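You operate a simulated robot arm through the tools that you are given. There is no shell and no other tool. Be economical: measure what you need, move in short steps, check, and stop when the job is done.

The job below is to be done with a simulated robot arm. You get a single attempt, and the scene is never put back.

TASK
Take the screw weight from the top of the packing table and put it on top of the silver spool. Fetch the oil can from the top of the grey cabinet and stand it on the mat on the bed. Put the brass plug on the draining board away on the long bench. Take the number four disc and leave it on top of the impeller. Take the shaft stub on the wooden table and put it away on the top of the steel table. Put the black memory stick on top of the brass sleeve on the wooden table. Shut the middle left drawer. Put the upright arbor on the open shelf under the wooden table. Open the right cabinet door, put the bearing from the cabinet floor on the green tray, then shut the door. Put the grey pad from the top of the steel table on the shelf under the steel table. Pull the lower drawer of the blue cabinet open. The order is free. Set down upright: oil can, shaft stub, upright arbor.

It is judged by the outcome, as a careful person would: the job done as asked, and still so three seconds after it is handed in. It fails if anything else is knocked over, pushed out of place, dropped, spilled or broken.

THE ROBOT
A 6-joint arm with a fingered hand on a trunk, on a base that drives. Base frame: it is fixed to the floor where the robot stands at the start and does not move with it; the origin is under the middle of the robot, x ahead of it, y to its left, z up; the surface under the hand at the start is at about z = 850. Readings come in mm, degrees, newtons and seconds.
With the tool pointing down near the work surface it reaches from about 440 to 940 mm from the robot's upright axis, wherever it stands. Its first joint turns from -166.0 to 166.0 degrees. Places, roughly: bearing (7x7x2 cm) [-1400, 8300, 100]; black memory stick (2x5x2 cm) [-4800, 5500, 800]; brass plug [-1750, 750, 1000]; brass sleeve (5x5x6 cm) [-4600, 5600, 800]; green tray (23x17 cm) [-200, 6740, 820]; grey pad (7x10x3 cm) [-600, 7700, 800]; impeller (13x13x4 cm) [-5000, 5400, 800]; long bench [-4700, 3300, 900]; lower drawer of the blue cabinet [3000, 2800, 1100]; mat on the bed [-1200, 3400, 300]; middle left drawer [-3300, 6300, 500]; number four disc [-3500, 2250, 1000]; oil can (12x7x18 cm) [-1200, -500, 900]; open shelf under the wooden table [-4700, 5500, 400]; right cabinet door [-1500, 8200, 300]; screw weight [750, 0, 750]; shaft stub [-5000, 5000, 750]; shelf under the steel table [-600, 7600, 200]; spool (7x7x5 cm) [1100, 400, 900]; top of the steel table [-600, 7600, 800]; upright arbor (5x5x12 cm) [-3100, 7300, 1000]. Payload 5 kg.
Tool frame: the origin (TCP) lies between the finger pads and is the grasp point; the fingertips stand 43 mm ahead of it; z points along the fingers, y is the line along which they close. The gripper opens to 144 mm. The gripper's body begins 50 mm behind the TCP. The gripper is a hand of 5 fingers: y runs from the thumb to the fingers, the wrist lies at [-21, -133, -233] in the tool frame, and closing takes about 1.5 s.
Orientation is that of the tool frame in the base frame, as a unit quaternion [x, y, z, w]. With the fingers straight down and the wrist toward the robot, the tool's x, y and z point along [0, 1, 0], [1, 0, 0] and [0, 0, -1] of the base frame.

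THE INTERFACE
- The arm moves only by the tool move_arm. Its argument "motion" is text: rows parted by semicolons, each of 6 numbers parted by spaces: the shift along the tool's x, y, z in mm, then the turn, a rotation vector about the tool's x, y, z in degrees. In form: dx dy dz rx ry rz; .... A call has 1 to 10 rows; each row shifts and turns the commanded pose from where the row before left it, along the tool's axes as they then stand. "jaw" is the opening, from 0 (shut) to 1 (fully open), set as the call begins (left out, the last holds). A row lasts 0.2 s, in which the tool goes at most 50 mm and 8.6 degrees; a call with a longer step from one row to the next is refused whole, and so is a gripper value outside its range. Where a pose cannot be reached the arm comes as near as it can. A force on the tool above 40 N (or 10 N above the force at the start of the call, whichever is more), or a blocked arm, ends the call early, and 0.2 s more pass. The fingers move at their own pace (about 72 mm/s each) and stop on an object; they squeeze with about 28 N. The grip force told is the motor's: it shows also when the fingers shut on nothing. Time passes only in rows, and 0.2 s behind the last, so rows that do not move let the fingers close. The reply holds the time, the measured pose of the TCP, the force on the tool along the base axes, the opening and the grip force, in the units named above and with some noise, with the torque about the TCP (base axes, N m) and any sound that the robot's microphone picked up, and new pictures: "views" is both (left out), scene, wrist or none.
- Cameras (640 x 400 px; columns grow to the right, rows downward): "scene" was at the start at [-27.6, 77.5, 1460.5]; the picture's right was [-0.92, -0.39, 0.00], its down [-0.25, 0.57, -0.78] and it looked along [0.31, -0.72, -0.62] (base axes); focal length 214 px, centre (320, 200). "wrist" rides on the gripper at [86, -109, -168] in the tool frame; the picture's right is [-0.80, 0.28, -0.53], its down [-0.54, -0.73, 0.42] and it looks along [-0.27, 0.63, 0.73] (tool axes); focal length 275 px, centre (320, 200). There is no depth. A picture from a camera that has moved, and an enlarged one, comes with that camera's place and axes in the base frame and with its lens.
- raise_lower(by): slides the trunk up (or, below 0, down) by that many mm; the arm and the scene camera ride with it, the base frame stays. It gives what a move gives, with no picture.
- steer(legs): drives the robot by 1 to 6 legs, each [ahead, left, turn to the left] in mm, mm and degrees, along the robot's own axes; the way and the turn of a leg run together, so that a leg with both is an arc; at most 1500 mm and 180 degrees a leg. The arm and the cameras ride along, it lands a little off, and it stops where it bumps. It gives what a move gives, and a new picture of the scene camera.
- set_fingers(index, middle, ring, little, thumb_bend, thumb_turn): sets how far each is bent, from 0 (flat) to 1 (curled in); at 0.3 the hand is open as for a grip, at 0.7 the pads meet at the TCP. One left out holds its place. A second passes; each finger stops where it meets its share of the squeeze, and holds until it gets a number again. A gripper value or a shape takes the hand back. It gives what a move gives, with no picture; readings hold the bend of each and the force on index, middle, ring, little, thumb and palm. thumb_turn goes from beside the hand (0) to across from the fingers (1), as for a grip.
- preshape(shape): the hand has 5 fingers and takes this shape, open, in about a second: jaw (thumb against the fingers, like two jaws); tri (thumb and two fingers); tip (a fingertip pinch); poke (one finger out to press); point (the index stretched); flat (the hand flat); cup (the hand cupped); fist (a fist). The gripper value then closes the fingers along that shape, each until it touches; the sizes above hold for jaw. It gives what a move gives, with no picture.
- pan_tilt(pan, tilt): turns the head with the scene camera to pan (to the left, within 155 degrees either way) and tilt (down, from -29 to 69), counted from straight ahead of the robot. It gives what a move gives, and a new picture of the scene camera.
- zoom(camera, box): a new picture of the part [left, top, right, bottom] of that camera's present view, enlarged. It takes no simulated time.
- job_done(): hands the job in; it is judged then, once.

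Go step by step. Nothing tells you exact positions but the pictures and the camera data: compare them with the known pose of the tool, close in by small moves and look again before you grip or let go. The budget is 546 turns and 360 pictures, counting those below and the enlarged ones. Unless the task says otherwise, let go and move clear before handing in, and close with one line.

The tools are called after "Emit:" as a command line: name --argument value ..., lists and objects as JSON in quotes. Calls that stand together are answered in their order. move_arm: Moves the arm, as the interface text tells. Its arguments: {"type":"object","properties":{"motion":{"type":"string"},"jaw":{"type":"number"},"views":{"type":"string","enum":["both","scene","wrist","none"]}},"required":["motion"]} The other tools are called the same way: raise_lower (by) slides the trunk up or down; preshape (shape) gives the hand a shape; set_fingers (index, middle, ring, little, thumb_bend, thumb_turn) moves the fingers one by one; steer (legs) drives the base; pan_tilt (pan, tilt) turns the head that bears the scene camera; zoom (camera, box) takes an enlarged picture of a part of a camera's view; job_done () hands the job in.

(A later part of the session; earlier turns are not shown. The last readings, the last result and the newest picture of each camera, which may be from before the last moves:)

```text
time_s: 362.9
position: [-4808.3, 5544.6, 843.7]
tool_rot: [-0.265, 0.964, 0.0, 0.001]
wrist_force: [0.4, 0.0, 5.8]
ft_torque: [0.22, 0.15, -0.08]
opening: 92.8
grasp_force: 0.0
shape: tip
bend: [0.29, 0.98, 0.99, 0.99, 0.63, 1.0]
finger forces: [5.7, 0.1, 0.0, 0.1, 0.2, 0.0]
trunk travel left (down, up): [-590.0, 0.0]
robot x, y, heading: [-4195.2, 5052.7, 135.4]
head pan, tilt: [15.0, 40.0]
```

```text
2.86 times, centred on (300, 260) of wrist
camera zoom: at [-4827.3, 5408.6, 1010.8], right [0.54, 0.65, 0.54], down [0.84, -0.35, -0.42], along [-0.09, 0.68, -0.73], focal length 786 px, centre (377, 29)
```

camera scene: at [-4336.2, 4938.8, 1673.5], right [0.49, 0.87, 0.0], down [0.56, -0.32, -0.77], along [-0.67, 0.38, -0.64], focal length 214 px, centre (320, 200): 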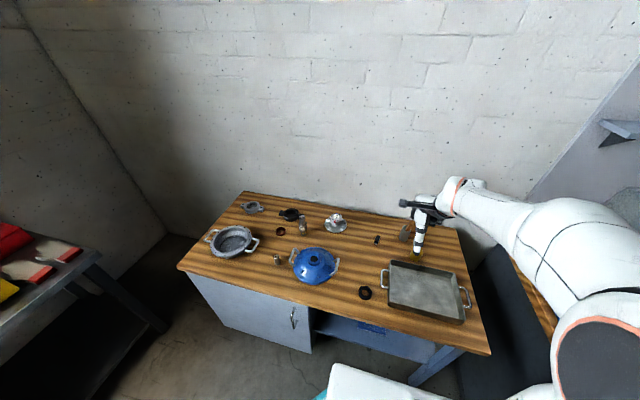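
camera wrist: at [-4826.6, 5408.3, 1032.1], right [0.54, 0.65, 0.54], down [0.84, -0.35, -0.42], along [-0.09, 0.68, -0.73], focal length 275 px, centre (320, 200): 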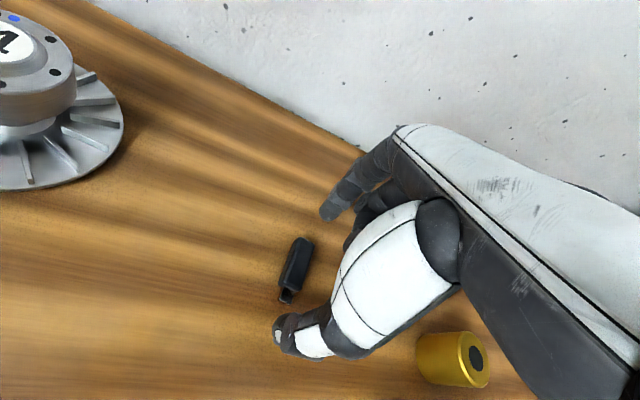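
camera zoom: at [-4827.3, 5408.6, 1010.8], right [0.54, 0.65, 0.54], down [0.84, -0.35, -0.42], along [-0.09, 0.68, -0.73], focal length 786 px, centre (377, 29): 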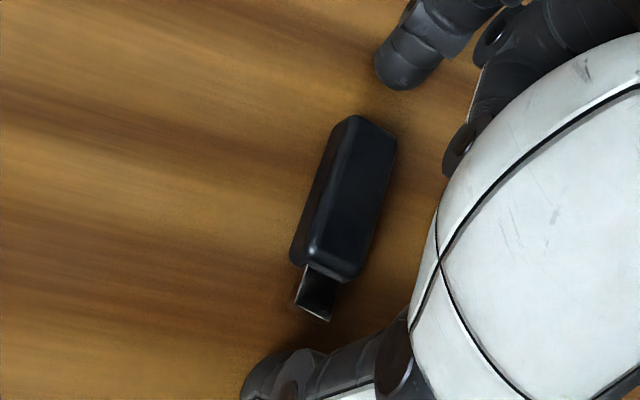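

Emit:
move_arm --motion "0 0 -2 0 0 0; 0 0 0 0 0 0" --views "none"

Emit:
move_arm --motion "0 0 0 0 0 0; 0 0 0 0 0 0; 0 0 0 0 0 0; 0 0 0 0 0 0; 0 0 0 0 0 0; 0 0 0 0 0 0" --jaw 0 --views "none"

Emit:
zoom --camera "wrist" --box '[210, 190, 390, 330]'

```text
time_s: 363.4
position: [-4808.1, 5544.0, 843.8]
tool_rot: [-0.265, 0.964, 0.0, 0.001]
wrist_force: [0.7, 1.0, -0.1]
ft_torque: [-0.01, 0.01, 0.0]
opening: 93.4
grasp_force: 0.1
shape: tip
bend: [0.29, 0.98, 0.99, 0.99, 0.63, 1.0]
finger forces: [0.2, 0.1, 0.0, 0.0, 0.1, 0.1]
trunk travel left (down, up): [-590.0, 0.0]
robot x, y, heading: [-4192.2, 5049.2, 135.6]
head pan, tilt: [15.0, 40.0]
```

```text
time_s: 364.9
position: [-4807.7, 5545.5, 845.5]
tool_rot: [-0.265, 0.964, -0.001, 0.002]
wrist_force: [-0.3, 0.0, -0.2]
ft_torque: [-0.02, -0.01, -0.03]
opening: 44.7
grasp_force: 27.9
shape: tip
bend: [0.73, 1.0, 1.0, 1.0, 0.73, 1.0]
finger forces: [25.3, 0.1, 0.1, 0.0, 25.1, 0.0]
trunk travel left (down, up): [-590.0, 0.0]
robot x, y, heading: [-4192.1, 5049.0, 135.6]
head pan, tilt: [15.0, 40.0]
```

```text
2.86 times, centred on (300, 260) of wrist
camera zoom: at [-4827.2, 5408.5, 1011.8], right [0.54, 0.65, 0.54], down [0.84, -0.35, -0.42], along [-0.09, 0.68, -0.73], focal length 786 px, centre (377, 29)
```

zoom: 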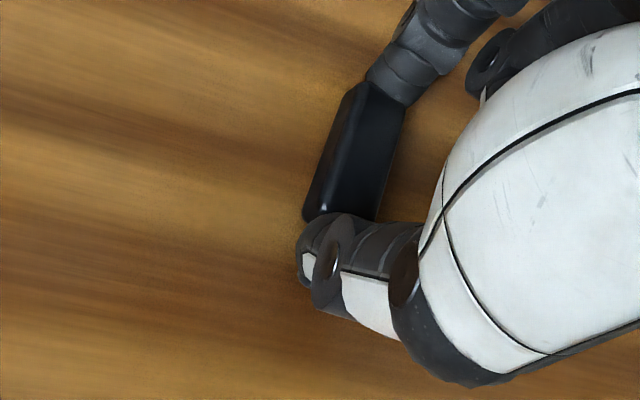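

Stick gripped end to end. I lift it and carry it above the brass sleeve at about (-4644, 5631), top z 857.

Emit:
move_arm --motion "0 0 -20 0 0 0; 0 0 -45 0 0 0; 0 0 -45 0 0 0; 0 0 -45 0 0 0; -46 -2 0 0 0 0; -46 -2 0 0 0 0; -46 -3 0 0 0 0; -46 -3 0 0 0 0; 0 0 0 0 0 0" --views "both"

Emit:
zoom --camera "wrist" --box '[210, 190, 390, 330]'

```text
time_s: 366.9
position: [-4643.3, 5632.0, 999.2]
tool_rot: [-0.265, 0.964, 0.0, 0.001]
wrist_force: [0.3, -0.4, 0.2]
ft_torque: [-0.04, 0.01, 0.02]
opening: 44.8
grasp_force: 28.1
shape: tip
bend: [0.73, 1.0, 1.0, 1.0, 0.73, 1.0]
finger forces: [25.2, 0.0, 0.0, 0.0, 25.2, 0.1]
trunk travel left (down, up): [-590.0, 0.0]
robot x, y, heading: [-4195.2, 5053.3, 135.3]
head pan, tilt: [15.0, 40.0]
camera scene: at [-4336.1, 4938.8, 1673.4], right [0.49, 0.87, 0.0], down [0.56, -0.32, -0.77], along [-0.67, 0.38, -0.64], focal length 214 px, centre (320, 200)
camera wrist: at [-4663.1, 5494.7, 1166.5], right [0.54, 0.65, 0.54], down [0.84, -0.35, -0.42], along [-0.09, 0.68, -0.73], focal length 275 px, centre (320, 200)
```

scene: 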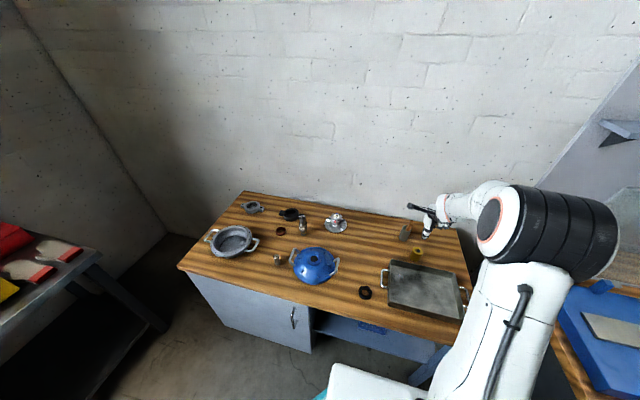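
wrist: 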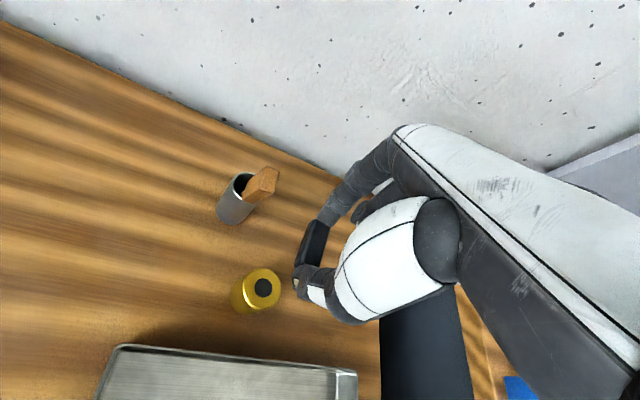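

```text
2.86 times, centred on (300, 260) of wrist
camera zoom: at [-4663.1, 5494.7, 1166.5], right [0.54, 0.65, 0.54], down [0.84, -0.35, -0.42], along [-0.09, 0.68, -0.73], focal length 786 px, centre (377, 29)
```

zoom: 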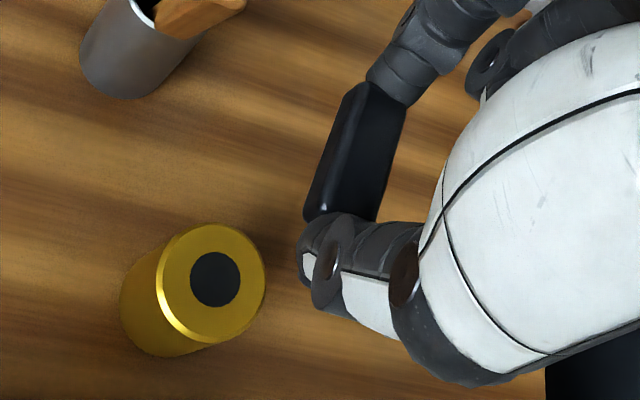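

The stick's centre lies about 19 mm ahead of the TCP, so I shift back by that and lower onto the sleeve.

Emit:
move_arm --motion "-1 -19 0 0 0 0; 0 0 40 0 0 0; 0 0 35 0 0 0; 0 0 8 0 0 0; 0 0 0 0 0 0" --views "none"

Emit:
zoom --camera "wrist" --box '[210, 190, 390, 330]'

Emit:
zoom --camera "scene" --box '[390, 200, 470, 270]'

```text
time_s: 368.1
position: [-4635.1, 5614.5, 916.4]
tool_rot: [-0.265, 0.964, -0.001, 0.002]
wrist_force: [-0.7, -0.2, -0.3]
ft_torque: [0.04, 0.0, -0.01]
opening: 44.3
grasp_force: 27.7
shape: tip
bend: [0.73, 1.0, 1.0, 1.0, 0.73, 1.0]
finger forces: [25.2, 0.1, 0.1, 0.1, 25.2, 0.0]
trunk travel left (down, up): [-590.0, 0.0]
robot x, y, heading: [-4198.4, 5050.6, 135.4]
head pan, tilt: [15.0, 40.0]
```

```text
2.86 times, centred on (300, 260) of wrist
camera zoom: at [-4653.4, 5478.4, 1083.3], right [0.54, 0.65, 0.54], down [0.84, -0.35, -0.42], along [-0.09, 0.68, -0.73], focal length 786 px, centre (377, 29)
```

zoom: 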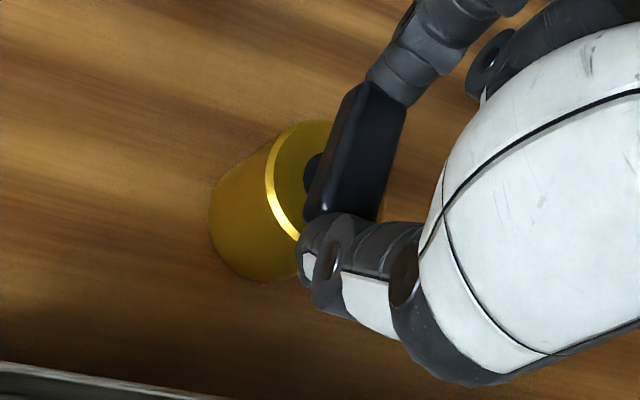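

```text
5.71 times, centred on (430, 235) of scene
camera zoom: at [-4336.2, 4938.8, 1673.4], right [0.49, 0.87, 0.0], down [0.56, -0.32, -0.77], along [-0.67, 0.38, -0.64], focal length 1226 px, centre (-309, 0)
```

zoom: 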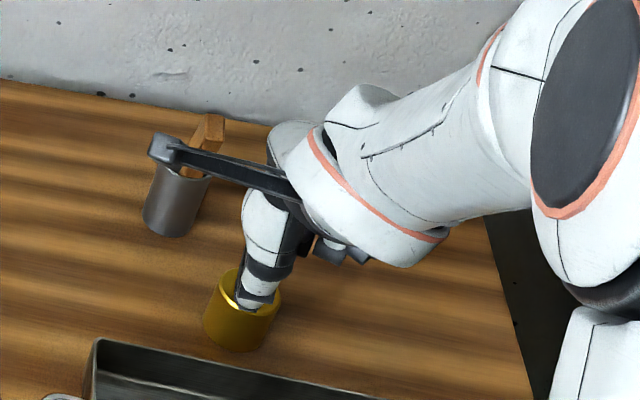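

Emit:
move_arm --motion "0 0 4 0 0 0; 0 0 3 0 0 0; 0 0 2 0 0 0; 0 0 2 0 0 0; 0 0 0 0 0 0" --views "none"

```text
time_s: 369.2
position: [-4635.4, 5614.8, 905.5]
tool_rot: [-0.266, 0.964, -0.001, 0.001]
wrist_force: [-0.2, -0.9, -0.2]
ft_torque: [-0.02, 0.04, -0.02]
opening: 44.8
grasp_force: 27.6
shape: tip
bend: [0.73, 1.0, 1.0, 1.0, 0.73, 1.0]
finger forces: [25.2, 0.0, 0.0, 0.0, 25.3, 0.1]
trunk travel left (down, up): [-590.0, 0.0]
robot x, y, heading: [-4196.5, 5054.2, 135.5]
head pan, tilt: [15.0, 40.0]
```

Emit:
move_arm --motion "0 0 1.5 0 0 0; 0 0 1.5 0 0 0; 0 0 1.5 0 0 0; 0 0 0 0 0 0" --views "none"

```text
time_s: 370.2
position: [-4634.9, 5615.8, 901.1]
tool_rot: [-0.266, 0.964, 0.0, 0.001]
wrist_force: [-0.3, -0.4, 0.1]
ft_torque: [0.03, 0.0, -0.01]
opening: 44.3
grasp_force: 27.7
shape: tip
bend: [0.73, 1.0, 1.0, 1.0, 0.73, 1.0]
finger forces: [25.2, 0.1, 0.0, 0.0, 25.2, 0.0]
trunk travel left (down, up): [-590.0, 0.0]
robot x, y, heading: [-4194.1, 5050.4, 135.7]
head pan, tilt: [15.0, 40.0]
```

Emit:
move_arm --motion "0 0 1.5 0 0 0; 0 0 1.5 0 0 0; 0 0 1 0 0 0; 0 0 0 0 0 0" --views "none"

Emit:
zoom --camera "wrist" --box '[210, 190, 390, 330]'

```text
time_s: 371.2
position: [-4635.2, 5615.6, 897.4]
tool_rot: [-0.266, 0.964, 0.0, 0.001]
wrist_force: [-0.5, -0.4, 4.4]
ft_torque: [0.07, 0.02, -0.01]
opening: 44.4
grasp_force: 27.8
shape: tip
bend: [0.73, 1.0, 1.0, 1.0, 0.73, 1.0]
finger forces: [25.7, 0.0, 0.0, 0.0, 25.7, 0.0]
trunk travel left (down, up): [-590.0, 0.0]
robot x, y, heading: [-4193.9, 5048.4, 135.5]
head pan, tilt: [15.0, 40.0]
```

```text
2.86 times, centred on (300, 260) of wrist
camera zoom: at [-4653.5, 5478.6, 1064.8], right [0.54, 0.65, 0.54], down [0.84, -0.35, -0.42], along [-0.09, 0.68, -0.73], focal length 786 px, centre (377, 29)
```

zoom: 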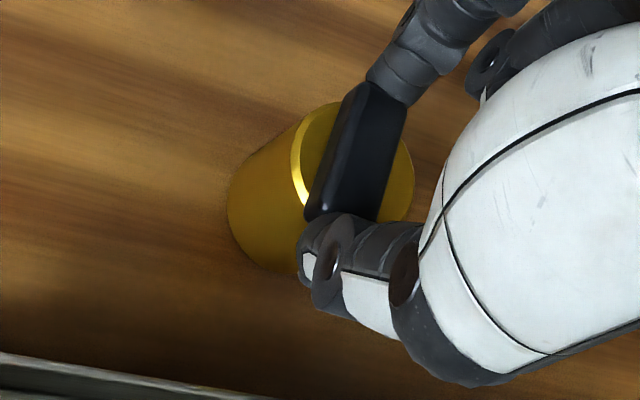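

The stick touches the sleeve top. I release it.

Emit:
move_arm --motion "0 0 0 0 0 0; 0 0 0 0 0 0; 0 0 0 0 0 0; 0 0 0 0 0 0" --jaw 0.55 --views "none"

Emit:
zoom --camera "wrist" --box '[210, 190, 390, 330]'

```text
time_s: 372.2
position: [-4634.7, 5616.4, 897.1]
tool_rot: [-0.265, 0.964, -0.001, 0.001]
wrist_force: [-0.3, 0.8, 0.0]
ft_torque: [0.0, -0.02, -0.02]
opening: 78.9
grasp_force: 0.1
shape: tip
bend: [0.73, 0.98, 0.99, 0.99, 0.68, 1.0]
finger forces: [0.0, 0.0, 0.0, 0.1, 0.0, 0.0]
trunk travel left (down, up): [-590.0, 0.0]
robot x, y, heading: [-4194.1, 5048.2, 135.3]
head pan, tilt: [15.0, 40.0]
```

```text
2.86 times, centred on (300, 260) of wrist
camera zoom: at [-4653.6, 5478.6, 1064.3], right [0.54, 0.65, 0.54], down [0.84, -0.35, -0.42], along [-0.09, 0.68, -0.73], focal length 786 px, centre (377, 29)
```

zoom: 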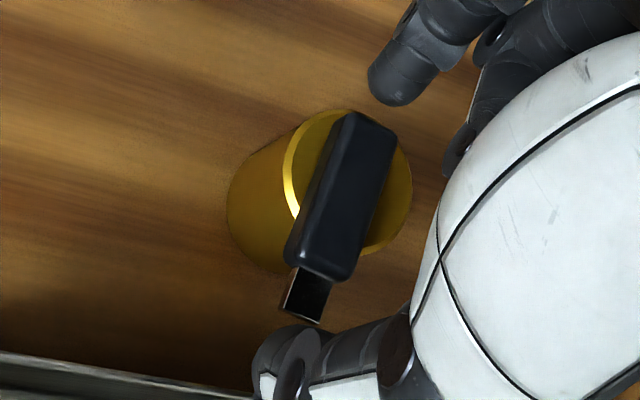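

The stick lies on the sleeve, nearly centred. I lift off.

Emit:
move_arm --motion "0 0 -10 0 0 0; 0 0 -40 0 0 0; 0 0 -45 0 0 0; 0 0 -45 0 0 0; 0 -30 -30 0 0 0; 0 -40 0 0 0 0; 0 0 0 0 0 0" --views "scene"

Emit:
zoom --camera "scene" --box '[230, 180, 480, 330]'

```text
time_s: 373.9
position: [-4600.9, 5554.1, 1066.9]
tool_rot: [-0.266, 0.964, 0.0, 0.001]
wrist_force: [0.6, -0.4, -0.7]
ft_torque: [0.0, -0.04, 0.01]
opening: 78.9
grasp_force: 0.1
shape: tip
bend: [0.73, 0.98, 0.99, 0.99, 0.68, 1.0]
finger forces: [0.1, 0.0, 0.0, 0.0, 0.1, 0.0]
trunk travel left (down, up): [-590.0, 0.0]
robot x, y, heading: [-4194.5, 5052.0, 135.7]
head pan, tilt: [15.0, 40.0]
camera scene: at [-4336.3, 4938.8, 1673.4], right [0.49, 0.87, 0.0], down [0.56, -0.32, -0.77], along [-0.67, 0.38, -0.64], focal length 214 px, centre (320, 200)
```

scene: 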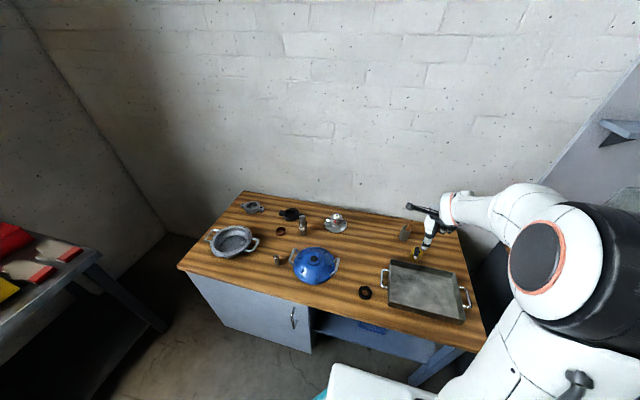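

```text
2.56 times, centred on (355, 255) of scene
camera zoom: at [-4336.3, 4938.8, 1673.4], right [0.49, 0.87, 0.0], down [0.56, -0.32, -0.77], along [-0.67, 0.38, -0.64], focal length 549 px, centre (230, 59)
```

zoom: 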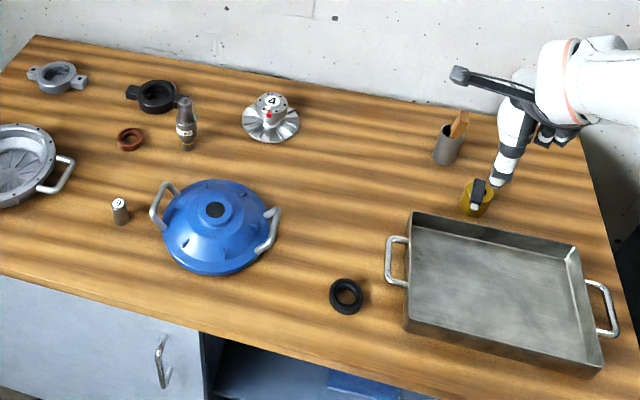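

Both done on this table. Now the shaft stub (small cylinder) at (-4943, 5052): I unturn the wrist, raise, and strafe left.

Emit:
move_arm --motion "0 -20 -30 0 0 -7.3; 0 -20 -30 0 0 -7.3; 0 0 0 0 0 0" --views "none"

Emit:
steer --legs '[[-70, 0, 0], [0, 520, 0]]'

Emit:
zoom --camera "scene" --box '[240, 180, 460, 330]'

```text
time_s: 374.6
position: [-4576.3, 5522.5, 1126.5]
tool_rot: [-0.386, 0.923, -0.001, 0.001]
wrist_force: [0.2, -0.8, 0.6]
ft_torque: [0.01, 0.0, -0.01]
opening: 78.9
grasp_force: 0.0
shape: tip
bend: [0.73, 0.98, 0.99, 0.99, 0.68, 1.0]
finger forces: [0.0, 0.0, 0.0, 0.1, 0.0, 0.1]
trunk travel left (down, up): [-590.0, 0.0]
robot x, y, heading: [-4193.9, 5050.5, 135.4]
head pan, tilt: [15.0, 40.0]
```

```text
time_s: 378.3
position: [-4893.0, 5102.8, 1126.4]
tool_rot: [-0.386, 0.923, -0.001, 0.001]
wrist_force: [-0.5, -0.7, -0.4]
ft_torque: [-0.01, -0.01, 0.01]
opening: 79.0
grasp_force: 0.1
shape: tip
bend: [0.73, 0.98, 0.99, 0.99, 0.68, 1.0]
finger forces: [0.0, 0.0, 0.0, 0.0, 0.0, 0.0]
trunk travel left (down, up): [-590.0, 0.0]
robot x, y, heading: [-4510.7, 4632.4, 135.7]
head pan, tilt: [15.0, 40.0]
camera scene: at [-4650.3, 4519.2, 1673.4], right [0.49, 0.87, 0.0], down [0.56, -0.32, -0.77], along [-0.67, 0.38, -0.64], focal length 214 px, centre (320, 200)
```

scene: 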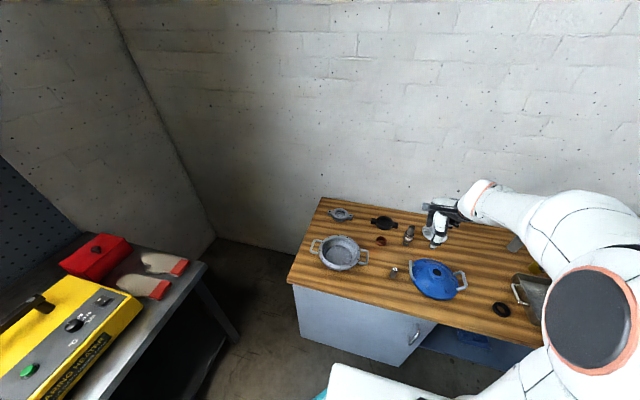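

```text
2.67 times, centred on (350, 255) of scene
camera zoom: at [-4650.3, 4519.2, 1673.4], right [0.49, 0.87, 0.0], down [0.56, -0.32, -0.77], along [-0.67, 0.38, -0.64], focal length 572 px, centre (240, 53)
```

zoom: 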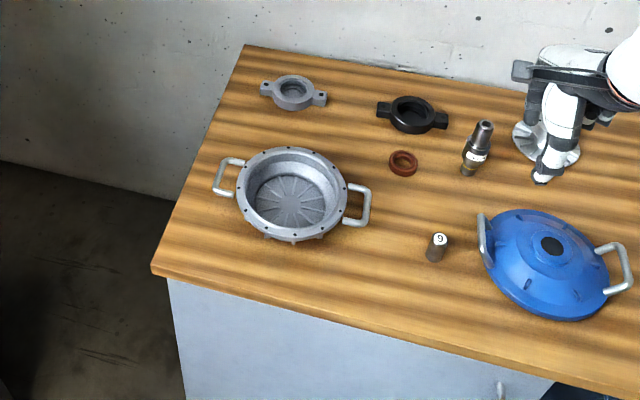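

Emit:
move_arm --motion "35 1 30 0 0 0; 35 0 35 0 0 0; 0 0 45 0 0 0; 0 0 30 0 0 0; 0 0 0 0 0 0" --jaw 0.45 --views "wrist"

Emit:
zoom --camera "wrist" --box '[200, 190, 380, 330]'

```text
time_s: 379.5
position: [-4939.5, 5053.3, 986.9]
tool_rot: [-0.385, 0.923, 0.0, 0.003]
wrist_force: [-1.0, 0.0, -0.6]
ft_torque: [-0.03, -0.01, -0.02]
opening: 65.2
grasp_force: 0.1
shape: tip
bend: [0.73, 0.98, 0.99, 0.99, 0.72, 1.0]
finger forces: [0.0, 0.0, 0.0, 0.0, 0.1, 0.1]
trunk travel left (down, up): [-590.0, 0.0]
robot x, y, heading: [-4506.1, 4627.7, 135.4]
head pan, tilt: [15.0, 40.0]
camera wrist: at [-4923.7, 4915.7, 1154.1], right [0.35, 0.77, 0.54], down [0.9, -0.12, -0.42], along [-0.26, 0.63, -0.73], focal length 275 px, centre (320, 200)
```

wrist: 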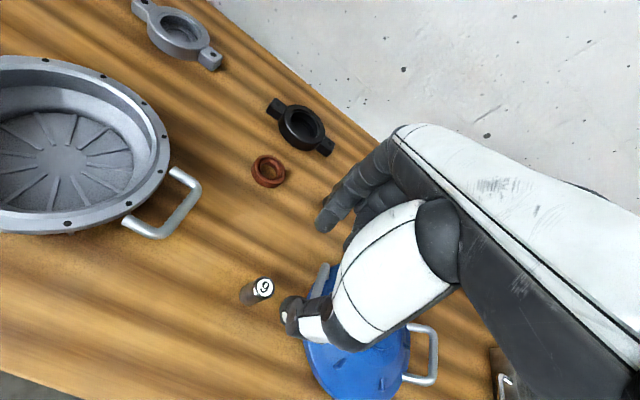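

```text
2.86 times, centred on (290, 260) of wrist
camera zoom: at [-4923.7, 4915.7, 1154.1], right [0.35, 0.77, 0.54], down [0.9, -0.12, -0.42], along [-0.26, 0.63, -0.73], focal length 786 px, centre (406, 29)
```

zoom: 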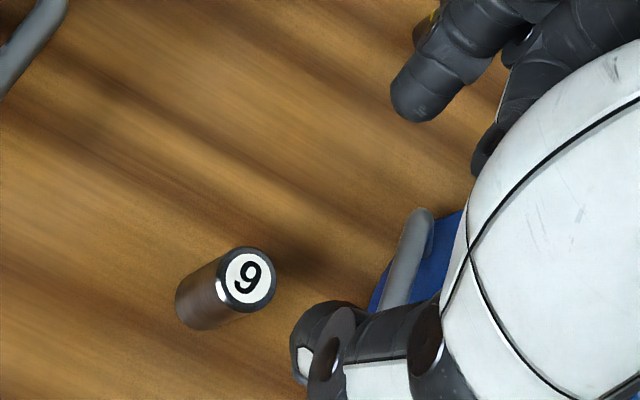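

Emit:
move_arm --motion "-3 -2 40 0 0 0; 0 0 40 0 0 0; 0 0 30 0 0 0; 0 0 15 0 0 0; 0 0 0 0 0 0" --views "none"

Emit:
zoom --camera "wrist" --box '[200, 190, 380, 330]'

Emit:
zoom --camera "scene" --box '[360, 220, 470, 310]'

```text
time_s: 380.7
position: [-4939.5, 5052.0, 898.3]
tool_rot: [-0.391, 0.921, -0.002, -0.002]
wrist_force: [0.0, 0.6, 0.1]
ft_torque: [-0.07, 0.04, -0.02]
opening: 65.2
grasp_force: 0.0
shape: tip
bend: [0.73, 0.98, 0.99, 0.99, 0.72, 1.0]
finger forces: [0.0, 0.0, 0.0, 0.1, 0.0, 0.1]
out of reach, approached as far as the arm can: row 1, 2, 3, 4
trunk travel left (down, up): [-590.0, 0.0]
robot x, y, heading: [-4507.5, 4629.7, 135.6]
head pan, tilt: [15.0, 40.0]
```

```text
2.86 times, centred on (290, 260) of wrist
camera zoom: at [-4921.2, 4915.7, 1066.9], right [0.35, 0.77, 0.53], down [0.9, -0.12, -0.42], along [-0.27, 0.62, -0.73], focal length 786 px, centre (406, 29)
```

zoom: 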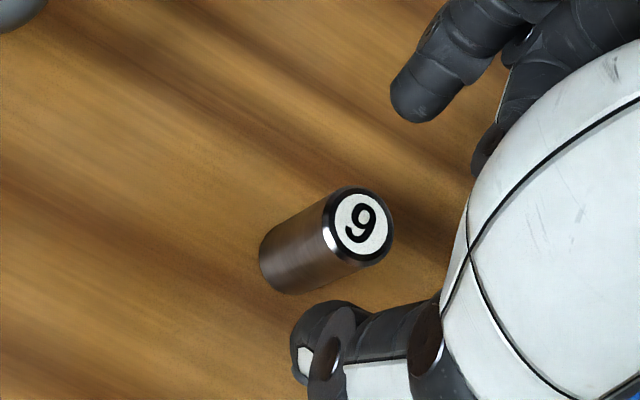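

```text
4.44 times, centred on (415, 265) of scene
camera zoom: at [-4650.1, 4519.9, 1673.4], right [0.49, 0.87, 0.0], down [0.56, -0.32, -0.77], along [-0.67, 0.38, -0.64], focal length 953 px, centre (-102, -89)
```

zoom: 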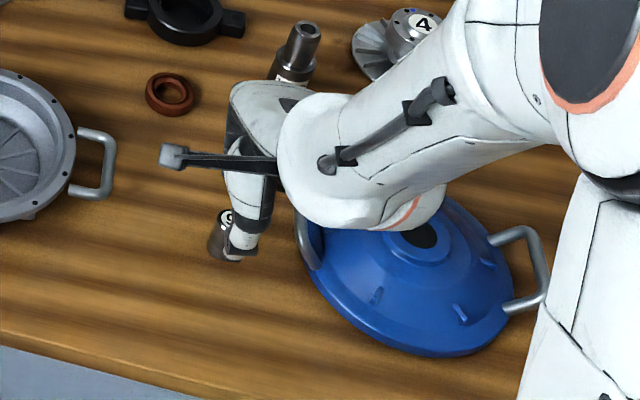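

The arm is folded to its limit, so I use the trunk to go down.

Emit:
raise_lower --by -30

Emit:
zoom --camera "wrist" --box '[200, 190, 380, 330]'

```text
time_s: 381.4
position: [-4939.9, 5051.3, 869.7]
tool_rot: [-0.389, 0.921, -0.003, -0.002]
wrist_force: [0.3, 0.3, -0.4]
ft_torque: [-0.01, 0.01, -0.04]
opening: 64.7
grasp_force: 0.0
shape: tip
bend: [0.73, 0.98, 0.99, 0.99, 0.72, 1.0]
finger forces: [0.1, 0.0, 0.1, 0.0, 0.0, 0.0]
trunk travel left (down, up): [-560.0, 30.0]
robot x, y, heading: [-4509.5, 4629.9, 135.7]
head pan, tilt: [15.0, 40.0]
```

```text
2.86 times, centred on (290, 260) of wrist
camera zoom: at [-4921.4, 4915.6, 1037.3], right [0.35, 0.77, 0.53], down [0.9, -0.12, -0.43], along [-0.27, 0.62, -0.74], focal length 786 px, centre (406, 29)
```

zoom: 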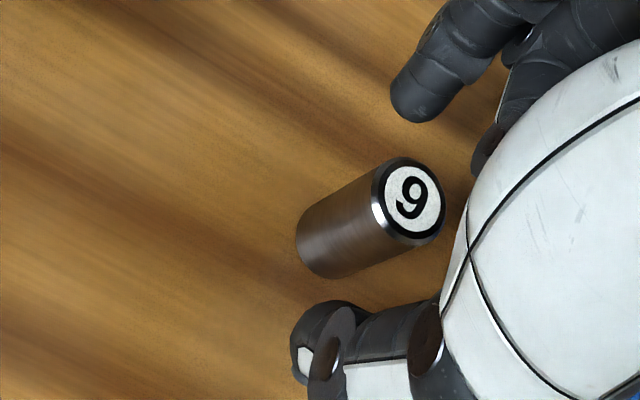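

Emit:
steer --legs '[[0, -6, 0]]'

Emit:
move_arm --motion "0 0 0 0 0 0; 0 0 0 0 0 0; 0 0 0 0 0 0; 0 0 0 0 0 0; 0 0 0 0 0 0; 0 0 0 0 0 0" --jaw 0 --views "wrist"

```text
time_s: 382.2
position: [-4935.7, 5055.2, 869.4]
tool_rot: [-0.389, 0.921, -0.003, -0.003]
wrist_force: [-0.7, 0.6, 0.0]
ft_torque: [0.02, 0.01, 0.01]
opening: 65.2
grasp_force: 0.1
shape: tip
bend: [0.73, 0.98, 0.99, 0.99, 0.72, 1.0]
finger forces: [0.0, 0.0, 0.0, 0.0, 0.0, 0.1]
trunk travel left (down, up): [-560.0, 30.0]
robot x, y, heading: [-4505.1, 4631.7, 135.3]
head pan, tilt: [15.0, 40.0]
camera scene: at [-4645.6, 4524.0, 1643.4], right [0.49, 0.87, 0.0], down [0.56, -0.32, -0.77], along [-0.67, 0.38, -0.64], focal length 214 px, centre (320, 200)
```

scene: 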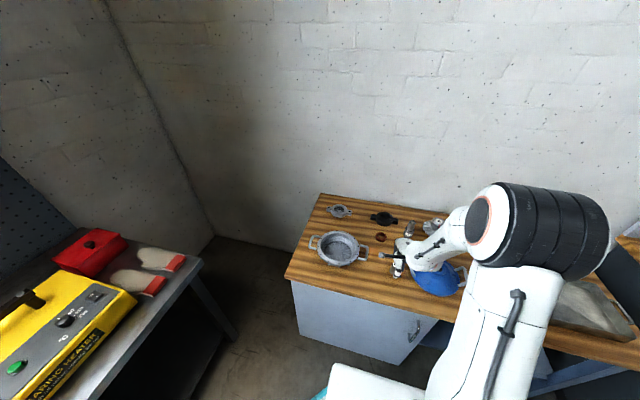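

```text
time_s: 383.6
position: [-4936.5, 5056.3, 868.7]
tool_rot: [-0.389, 0.921, -0.002, -0.003]
wrist_force: [-0.4, 0.3, 0.0]
ft_torque: [0.01, 0.02, -0.01]
opening: 20.1
grasp_force: 27.6
shape: tip
bend: [0.71, 1.0, 1.0, 1.0, 0.74, 1.0]
finger forces: [24.8, 0.0, 0.0, 0.1, 24.7, 0.1]
trunk travel left (down, up): [-560.0, 30.0]
robot x, y, heading: [-4506.3, 4630.8, 135.5]
head pan, tilt: [15.0, 40.0]
camera wrist: at [-4917.2, 4920.0, 1037.2], right [0.35, 0.77, 0.53], down [0.9, -0.12, -0.42], along [-0.27, 0.62, -0.74], focal length 275 px, centre (320, 200)
```

wrist: 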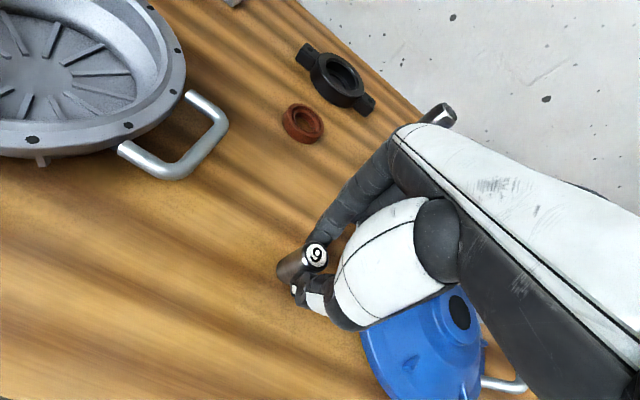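

Stub gripped (20 mm). I lift it and travel right along the far wall, looking around.

Emit:
raise_lower --by 30

Emit:
move_arm --motion "0 0 -40 0 0 0; 0 0 -45 0 0 0; 0 0 -45 0 0 0; 0 0 -45 0 0 0; 0 0 -45 0 0 0; 0 -30 -30 0 0 0; 0 -30 -20 0 0 0; 0 -30 0 0 0 0; 0 0 0 0 0 0" --views "wrist"

Emit:
steer --legs '[[-200, 0, 0], [0, -1450, 0]]'

Emit:
pan_tilt --pan -50 --tilt 20

```text
time_s: 384.3
position: [-4936.1, 5056.9, 898.8]
tool_rot: [-0.389, 0.921, -0.002, -0.004]
wrist_force: [-1.1, -0.5, -2.2]
ft_torque: [0.03, -0.05, 0.02]
opening: 20.3
grasp_force: 28.1
shape: tip
bend: [0.71, 1.0, 1.0, 1.0, 0.74, 1.0]
finger forces: [24.8, 0.0, 0.1, 0.1, 24.7, 0.1]
trunk travel left (down, up): [-590.0, 0.0]
robot x, y, heading: [-4508.8, 4637.0, 135.6]
head pan, tilt: [15.0, 40.0]
```

```text
time_s: 386.3
position: [-4874.4, 4990.5, 1141.8]
tool_rot: [-0.389, 0.921, -0.003, -0.002]
wrist_force: [0.7, 0.9, -2.0]
ft_torque: [0.03, 0.02, -0.05]
opening: 20.0
grasp_force: 27.5
shape: tip
bend: [0.71, 1.0, 1.0, 1.0, 0.74, 1.0]
finger forces: [24.8, 0.0, 0.0, 0.1, 24.2, 0.0]
out of reach, approached as far as the arm can: row 2, 3
trunk travel left (down, up): [-590.0, 0.0]
robot x, y, heading: [-4499.6, 4633.9, 135.3]
head pan, tilt: [15.0, 40.0]
camera wrist: at [-4855.9, 4855.4, 1310.4], right [0.35, 0.77, 0.53], down [0.9, -0.12, -0.42], along [-0.27, 0.62, -0.74], focal length 275 px, centre (320, 200)
```

wrist: 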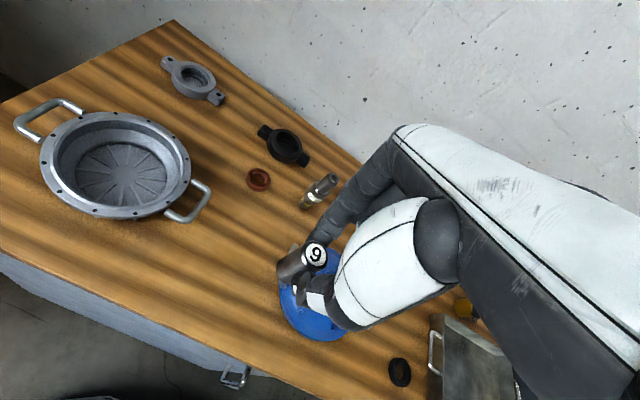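

```text
time_s: 394.8
position: [-3729.1, 5897.9, 1142.8]
tool_rot: [-0.4, 0.917, -0.002, -0.002]
wrist_force: [-0.3, 0.5, -1.3]
ft_torque: [0.03, 0.02, -0.04]
opening: 19.7
grasp_force: 27.8
shape: tip
bend: [0.71, 1.0, 1.0, 1.0, 0.74, 1.0]
finger forces: [24.7, 0.1, 0.1, 0.0, 24.2, 0.0]
trunk travel left (down, up): [-590.0, 0.0]
robot x, y, heading: [-3350.3, 5547.9, 136.9]
head pan, tilt: [15.0, 40.0]
camera scene: at [-3489.7, 5436.6, 1673.4], right [0.47, 0.88, 0.0], down [0.57, -0.3, -0.77], along [-0.68, 0.36, -0.64], focal length 214 px, centre (320, 200)
```

scene: 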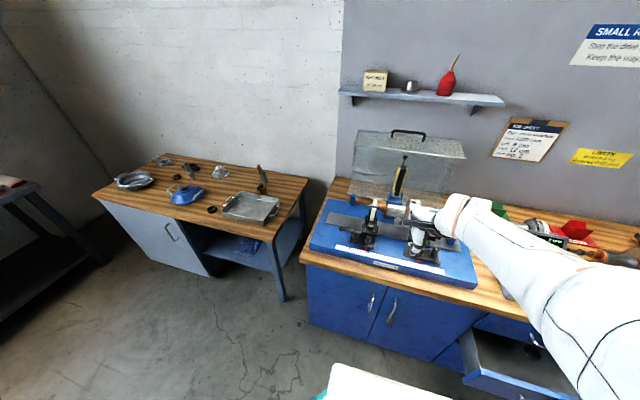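

```text
time_s: 396.1
position: [-3729.6, 5898.7, 1142.0]
tool_rot: [-0.4, 0.917, -0.002, -0.003]
wrist_force: [-0.3, 0.1, -1.9]
ft_torque: [0.0, -0.01, -0.01]
opening: 20.2
grasp_force: 28.3
shape: tip
bend: [0.71, 1.0, 1.0, 1.0, 0.74, 1.0]
finger forces: [24.6, 0.0, 0.1, 0.1, 24.2, 0.0]
trunk travel left (down, up): [-590.0, 0.0]
robot x, y, heading: [-3352.6, 5551.4, 136.8]
head pan, tilt: [-50.0, 20.0]
camera scene: at [-3409.8, 5489.4, 1704.8], right [1.0, -0.05, 0.0], down [-0.02, -0.34, -0.94], along [0.05, 0.94, -0.34], focal length 214 px, centre (320, 200)
```

scene: 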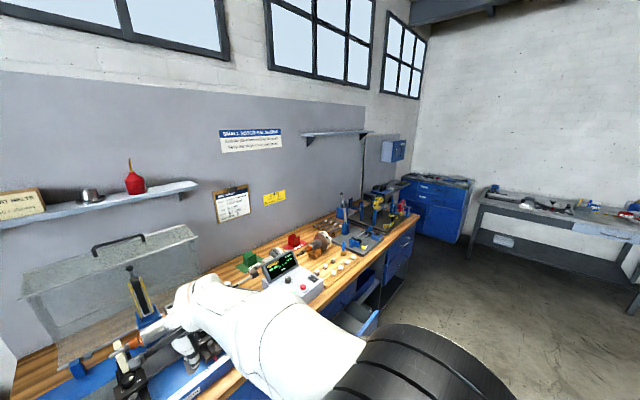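

I see the open drawer in the blue bench (to shut later) and the steel table on the right wall. I move on toward the steel table.

Emit:
steer --legs '[[-250, -1200, 0]]'

Emit:
pan_tilt --pan -90 --tilt 25

Emit:
pan_tilt --pan -10 --tilt 35

```text
time_s: 402.3
position: [-2731.0, 6596.7, 1142.4]
tool_rot: [-0.399, 0.917, -0.002, -0.002]
wrist_force: [0.8, -1.2, -1.3]
ft_torque: [0.03, 0.03, 0.01]
opening: 20.2
grasp_force: 28.0
shape: tip
bend: [0.71, 1.0, 1.0, 1.0, 0.74, 1.0]
finger forces: [24.8, 0.0, 0.1, 0.0, 24.2, 0.0]
trunk travel left (down, up): [-590.0, 0.0]
robot x, y, heading: [-2355.4, 6247.6, 136.8]
head pan, tilt: [-50.0, 20.0]
camera scene: at [-2412.5, 6186.6, 1704.8], right [1.0, -0.06, 0.0], down [-0.02, -0.34, -0.94], along [0.05, 0.94, -0.34], focal length 214 px, centre (320, 200)
```

scene: 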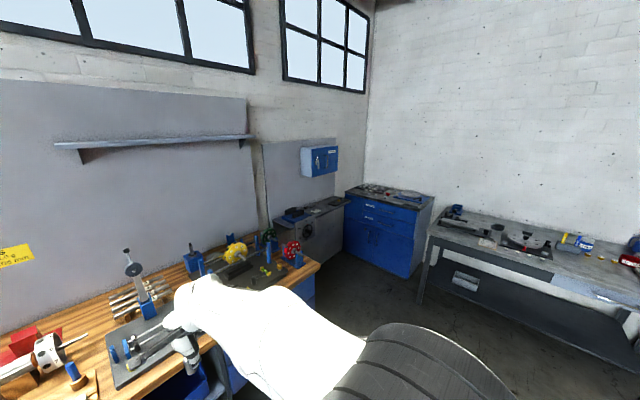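

```text
time_s: 403.4
position: [-2730.5, 6597.0, 1141.6]
tool_rot: [-0.399, 0.917, -0.001, -0.003]
wrist_force: [-0.5, -0.2, -2.5]
ft_torque: [0.01, -0.01, 0.0]
opening: 19.8
grasp_force: 27.4
shape: tip
bend: [0.71, 1.0, 1.0, 1.0, 0.74, 1.0]
finger forces: [24.7, 0.0, 0.0, 0.1, 24.3, 0.0]
trunk travel left (down, up): [-590.0, 0.0]
robot x, y, heading: [-2353.0, 6245.3, 136.9]
head pan, tilt: [-90.0, 25.0]
camera scene: at [-2354.9, 6160.6, 1696.7], right [0.73, -0.69, 0.0], down [-0.29, -0.31, -0.91], along [0.62, 0.66, -0.42], focal length 214 px, centre (320, 200)
```

scene: 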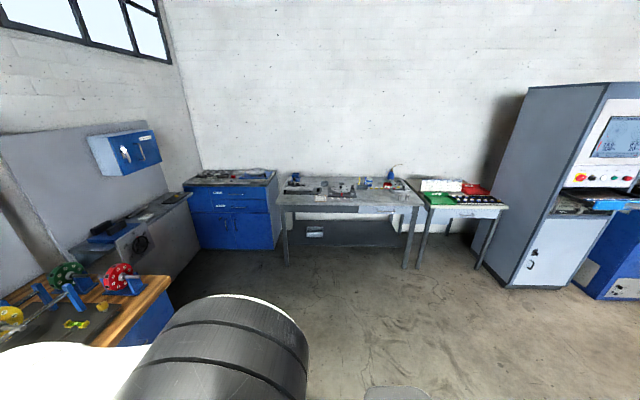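

```text
time_s: 404.9
position: [-2731.3, 6595.8, 1141.2]
tool_rot: [-0.399, 0.917, -0.001, -0.003]
wrist_force: [0.4, 1.0, -2.3]
ft_torque: [0.02, 0.02, -0.01]
opening: 19.7
grasp_force: 28.2
shape: tip
bend: [0.71, 1.0, 1.0, 1.0, 0.74, 1.0]
finger forces: [24.6, 0.0, 0.0, 0.1, 24.2, 0.0]
trunk travel left (down, up): [-590.0, 0.0]
robot x, y, heading: [-2353.9, 6247.9, 136.8]
head pan, tilt: [-10.0, 35.0]
camera scene: at [-2470.6, 6164.2, 1681.0], right [0.8, 0.6, 0.0], down [0.34, -0.46, -0.82], along [-0.49, 0.66, -0.57], focal length 214 px, centre (320, 200)
```

scene: 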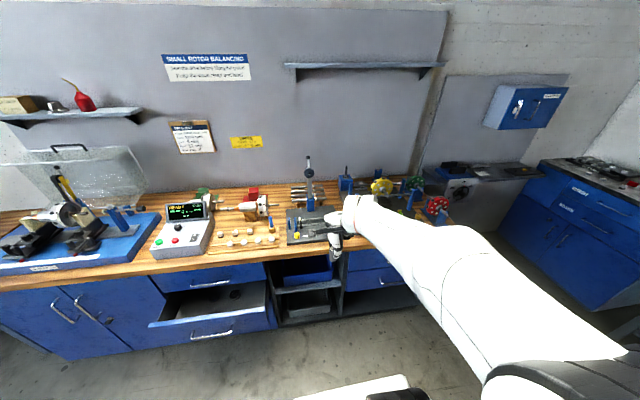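

The steel table's front runs from (-1407, 7715) to (-501, 6799). I back off, turn to face it and approach.

Emit:
steer --legs '[[-300, 0, 0], [0, 0, -92], [950, 30, 0]]'

Emit:
pan_tilt --pan 5 --tilt 35

Emit:
zoom --camera "scene" --box '[160, 140, 460, 330]'

```text
time_s: 415.4
position: [-1124.5, 7095.8, 1142.0]
tool_rot: [0.382, 0.924, 0.0, -0.004]
wrist_force: [0.5, 0.2, -2.2]
ft_torque: [-0.03, 0.03, 0.01]
opening: 20.2
grasp_force: 28.2
shape: tip
bend: [0.71, 1.0, 1.0, 1.0, 0.74, 1.0]
finger forces: [24.2, 0.0, 0.1, 0.0, 23.9, 0.0]
trunk travel left (down, up): [-590.0, 0.0]
robot x, y, heading: [-1484.2, 6729.5, 45.1]
head pan, tilt: [-10.0, 35.0]
camera scene: at [-1567.1, 6848.8, 1680.9], right [0.57, -0.82, 0.0], down [-0.47, -0.33, -0.82], along [0.67, 0.47, -0.57], focal length 214 px, centre (320, 200)
```

scene: 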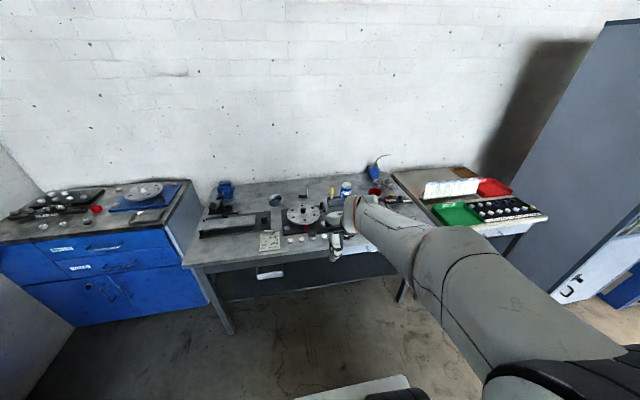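

```text
time_s: 416.1
position: [-1123.8, 7096.4, 1141.5]
tool_rot: [0.382, 0.924, 0.001, -0.004]
wrist_force: [-0.2, -0.1, -2.7]
ft_torque: [-0.02, -0.04, -0.02]
opening: 20.2
grasp_force: 27.7
shape: tip
bend: [0.71, 1.0, 1.0, 1.0, 0.74, 1.0]
finger forces: [24.1, 0.0, 0.0, 0.1, 23.9, 0.1]
trunk travel left (down, up): [-590.0, 0.0]
robot x, y, heading: [-1487.9, 6726.7, 44.7]
head pan, tilt: [5.0, 35.0]
camera scene: at [-1582.7, 6865.6, 1681.0], right [0.76, -0.65, 0.0], down [-0.37, -0.44, -0.82], along [0.53, 0.62, -0.57], focal length 214 px, centre (320, 200)
```

scene: 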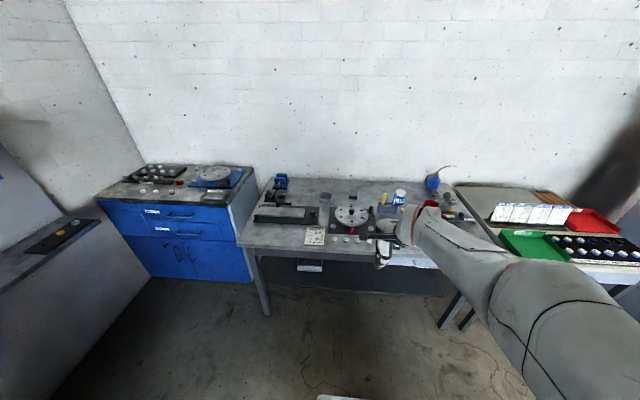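

```text
2.11 times, centred on (310, 235) of scene
camera zoom: at [-1582.7, 6865.6, 1681.0], right [0.76, -0.65, 0.0], down [-0.37, -0.44, -0.82], along [0.53, 0.62, -0.57], focal length 452 px, centre (341, 126)
```

zoom: 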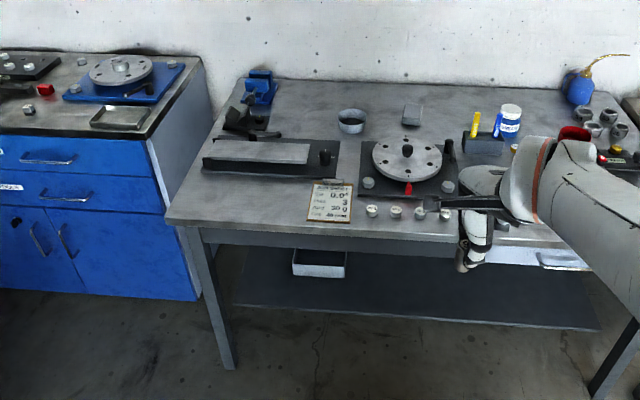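

Emit:
zoom --camera "scene" --box '[290, 170, 400, 260]'

```text
4.44 times, centred on (345, 215) of scene
camera zoom: at [-1582.7, 6865.6, 1681.0], right [0.76, -0.65, 0.0], down [-0.37, -0.44, -0.82], along [0.53, 0.62, -0.57], focal length 953 px, centre (209, 133)
```

zoom: 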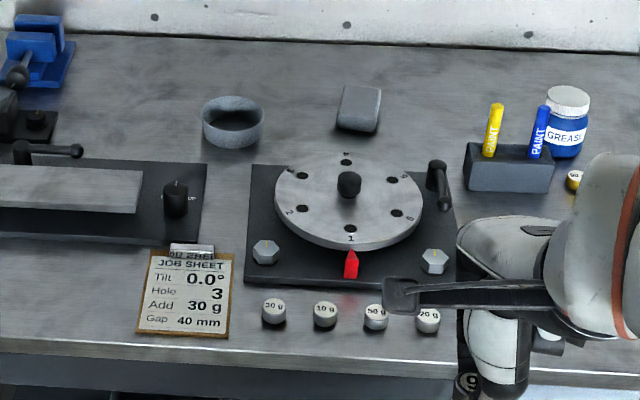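

The steel table has a clear front-left corner. I move in front of that and place the stub upright there.

Emit:
steer --legs '[[190, 400, 0]]'

Emit:
pan_tilt --pan 12 --tilt 42

Emit:
zoom --camera "scene" --box '[240, 150, 480, 310]'

```text
time_s: 418.8
position: [-1268.0, 7511.3, 1143.1]
tool_rot: [0.385, 0.923, 0.0, -0.004]
wrist_force: [-0.3, 0.0, -3.1]
ft_torque: [-0.02, -0.05, 0.0]
opening: 19.9
grasp_force: 28.2
shape: tip
bend: [0.71, 1.0, 1.0, 1.0, 0.74, 1.0]
finger forces: [24.2, 0.1, 0.0, 0.0, 23.9, 0.0]
trunk travel left (down, up): [-590.0, 0.0]
robot x, y, heading: [-1629.7, 7147.7, 44.4]
head pan, tilt: [5.0, 35.0]
camera scene: at [-1727.7, 7284.6, 1680.9], right [0.76, -0.65, 0.0], down [-0.37, -0.44, -0.82], along [0.53, 0.62, -0.57], focal length 214 px, centre (320, 200)
```

scene: 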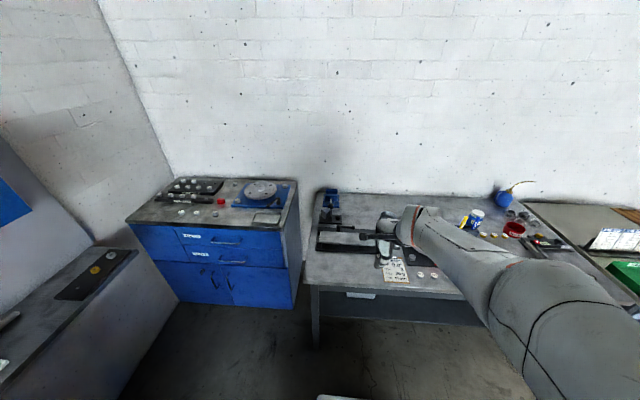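

```text
time_s: 419.5
position: [-1266.9, 7511.4, 1141.4]
tool_rot: [0.384, 0.923, -0.001, -0.004]
wrist_force: [-0.1, -0.7, -1.4]
ft_torque: [-0.01, -0.01, 0.02]
opening: 20.1
grasp_force: 28.4
shape: tip
bend: [0.71, 1.0, 1.0, 1.0, 0.74, 1.0]
finger forces: [24.2, 0.0, 0.0, 0.1, 23.8, 0.0]
trunk travel left (down, up): [-590.0, 0.0]
robot x, y, heading: [-1633.6, 7148.7, 44.3]
head pan, tilt: [12.0, 42.0]
camera scene: at [-1738.6, 7286.9, 1670.5], right [0.83, -0.55, 0.0], down [-0.37, -0.56, -0.74], along [0.41, 0.62, -0.67], focal length 214 px, centre (320, 200)
```

scene: 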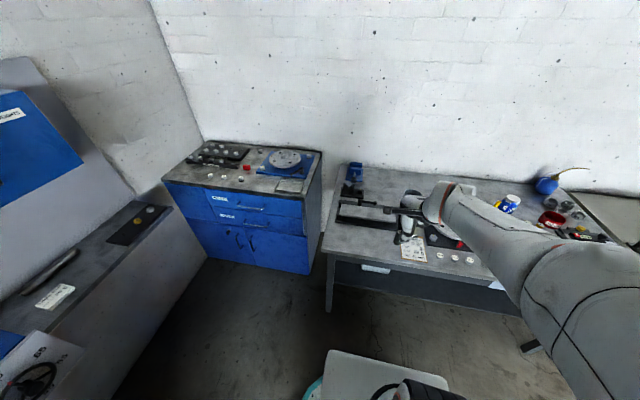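

```text
2.50 times, centred on (360, 230) of scene
camera zoom: at [-1738.6, 7286.9, 1670.5], right [0.83, -0.55, 0.0], down [-0.37, -0.56, -0.74], along [0.41, 0.62, -0.67], focal length 536 px, centre (220, 125)
```

zoom: 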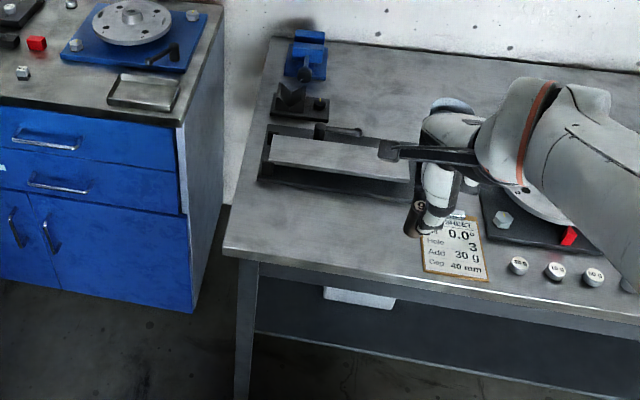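

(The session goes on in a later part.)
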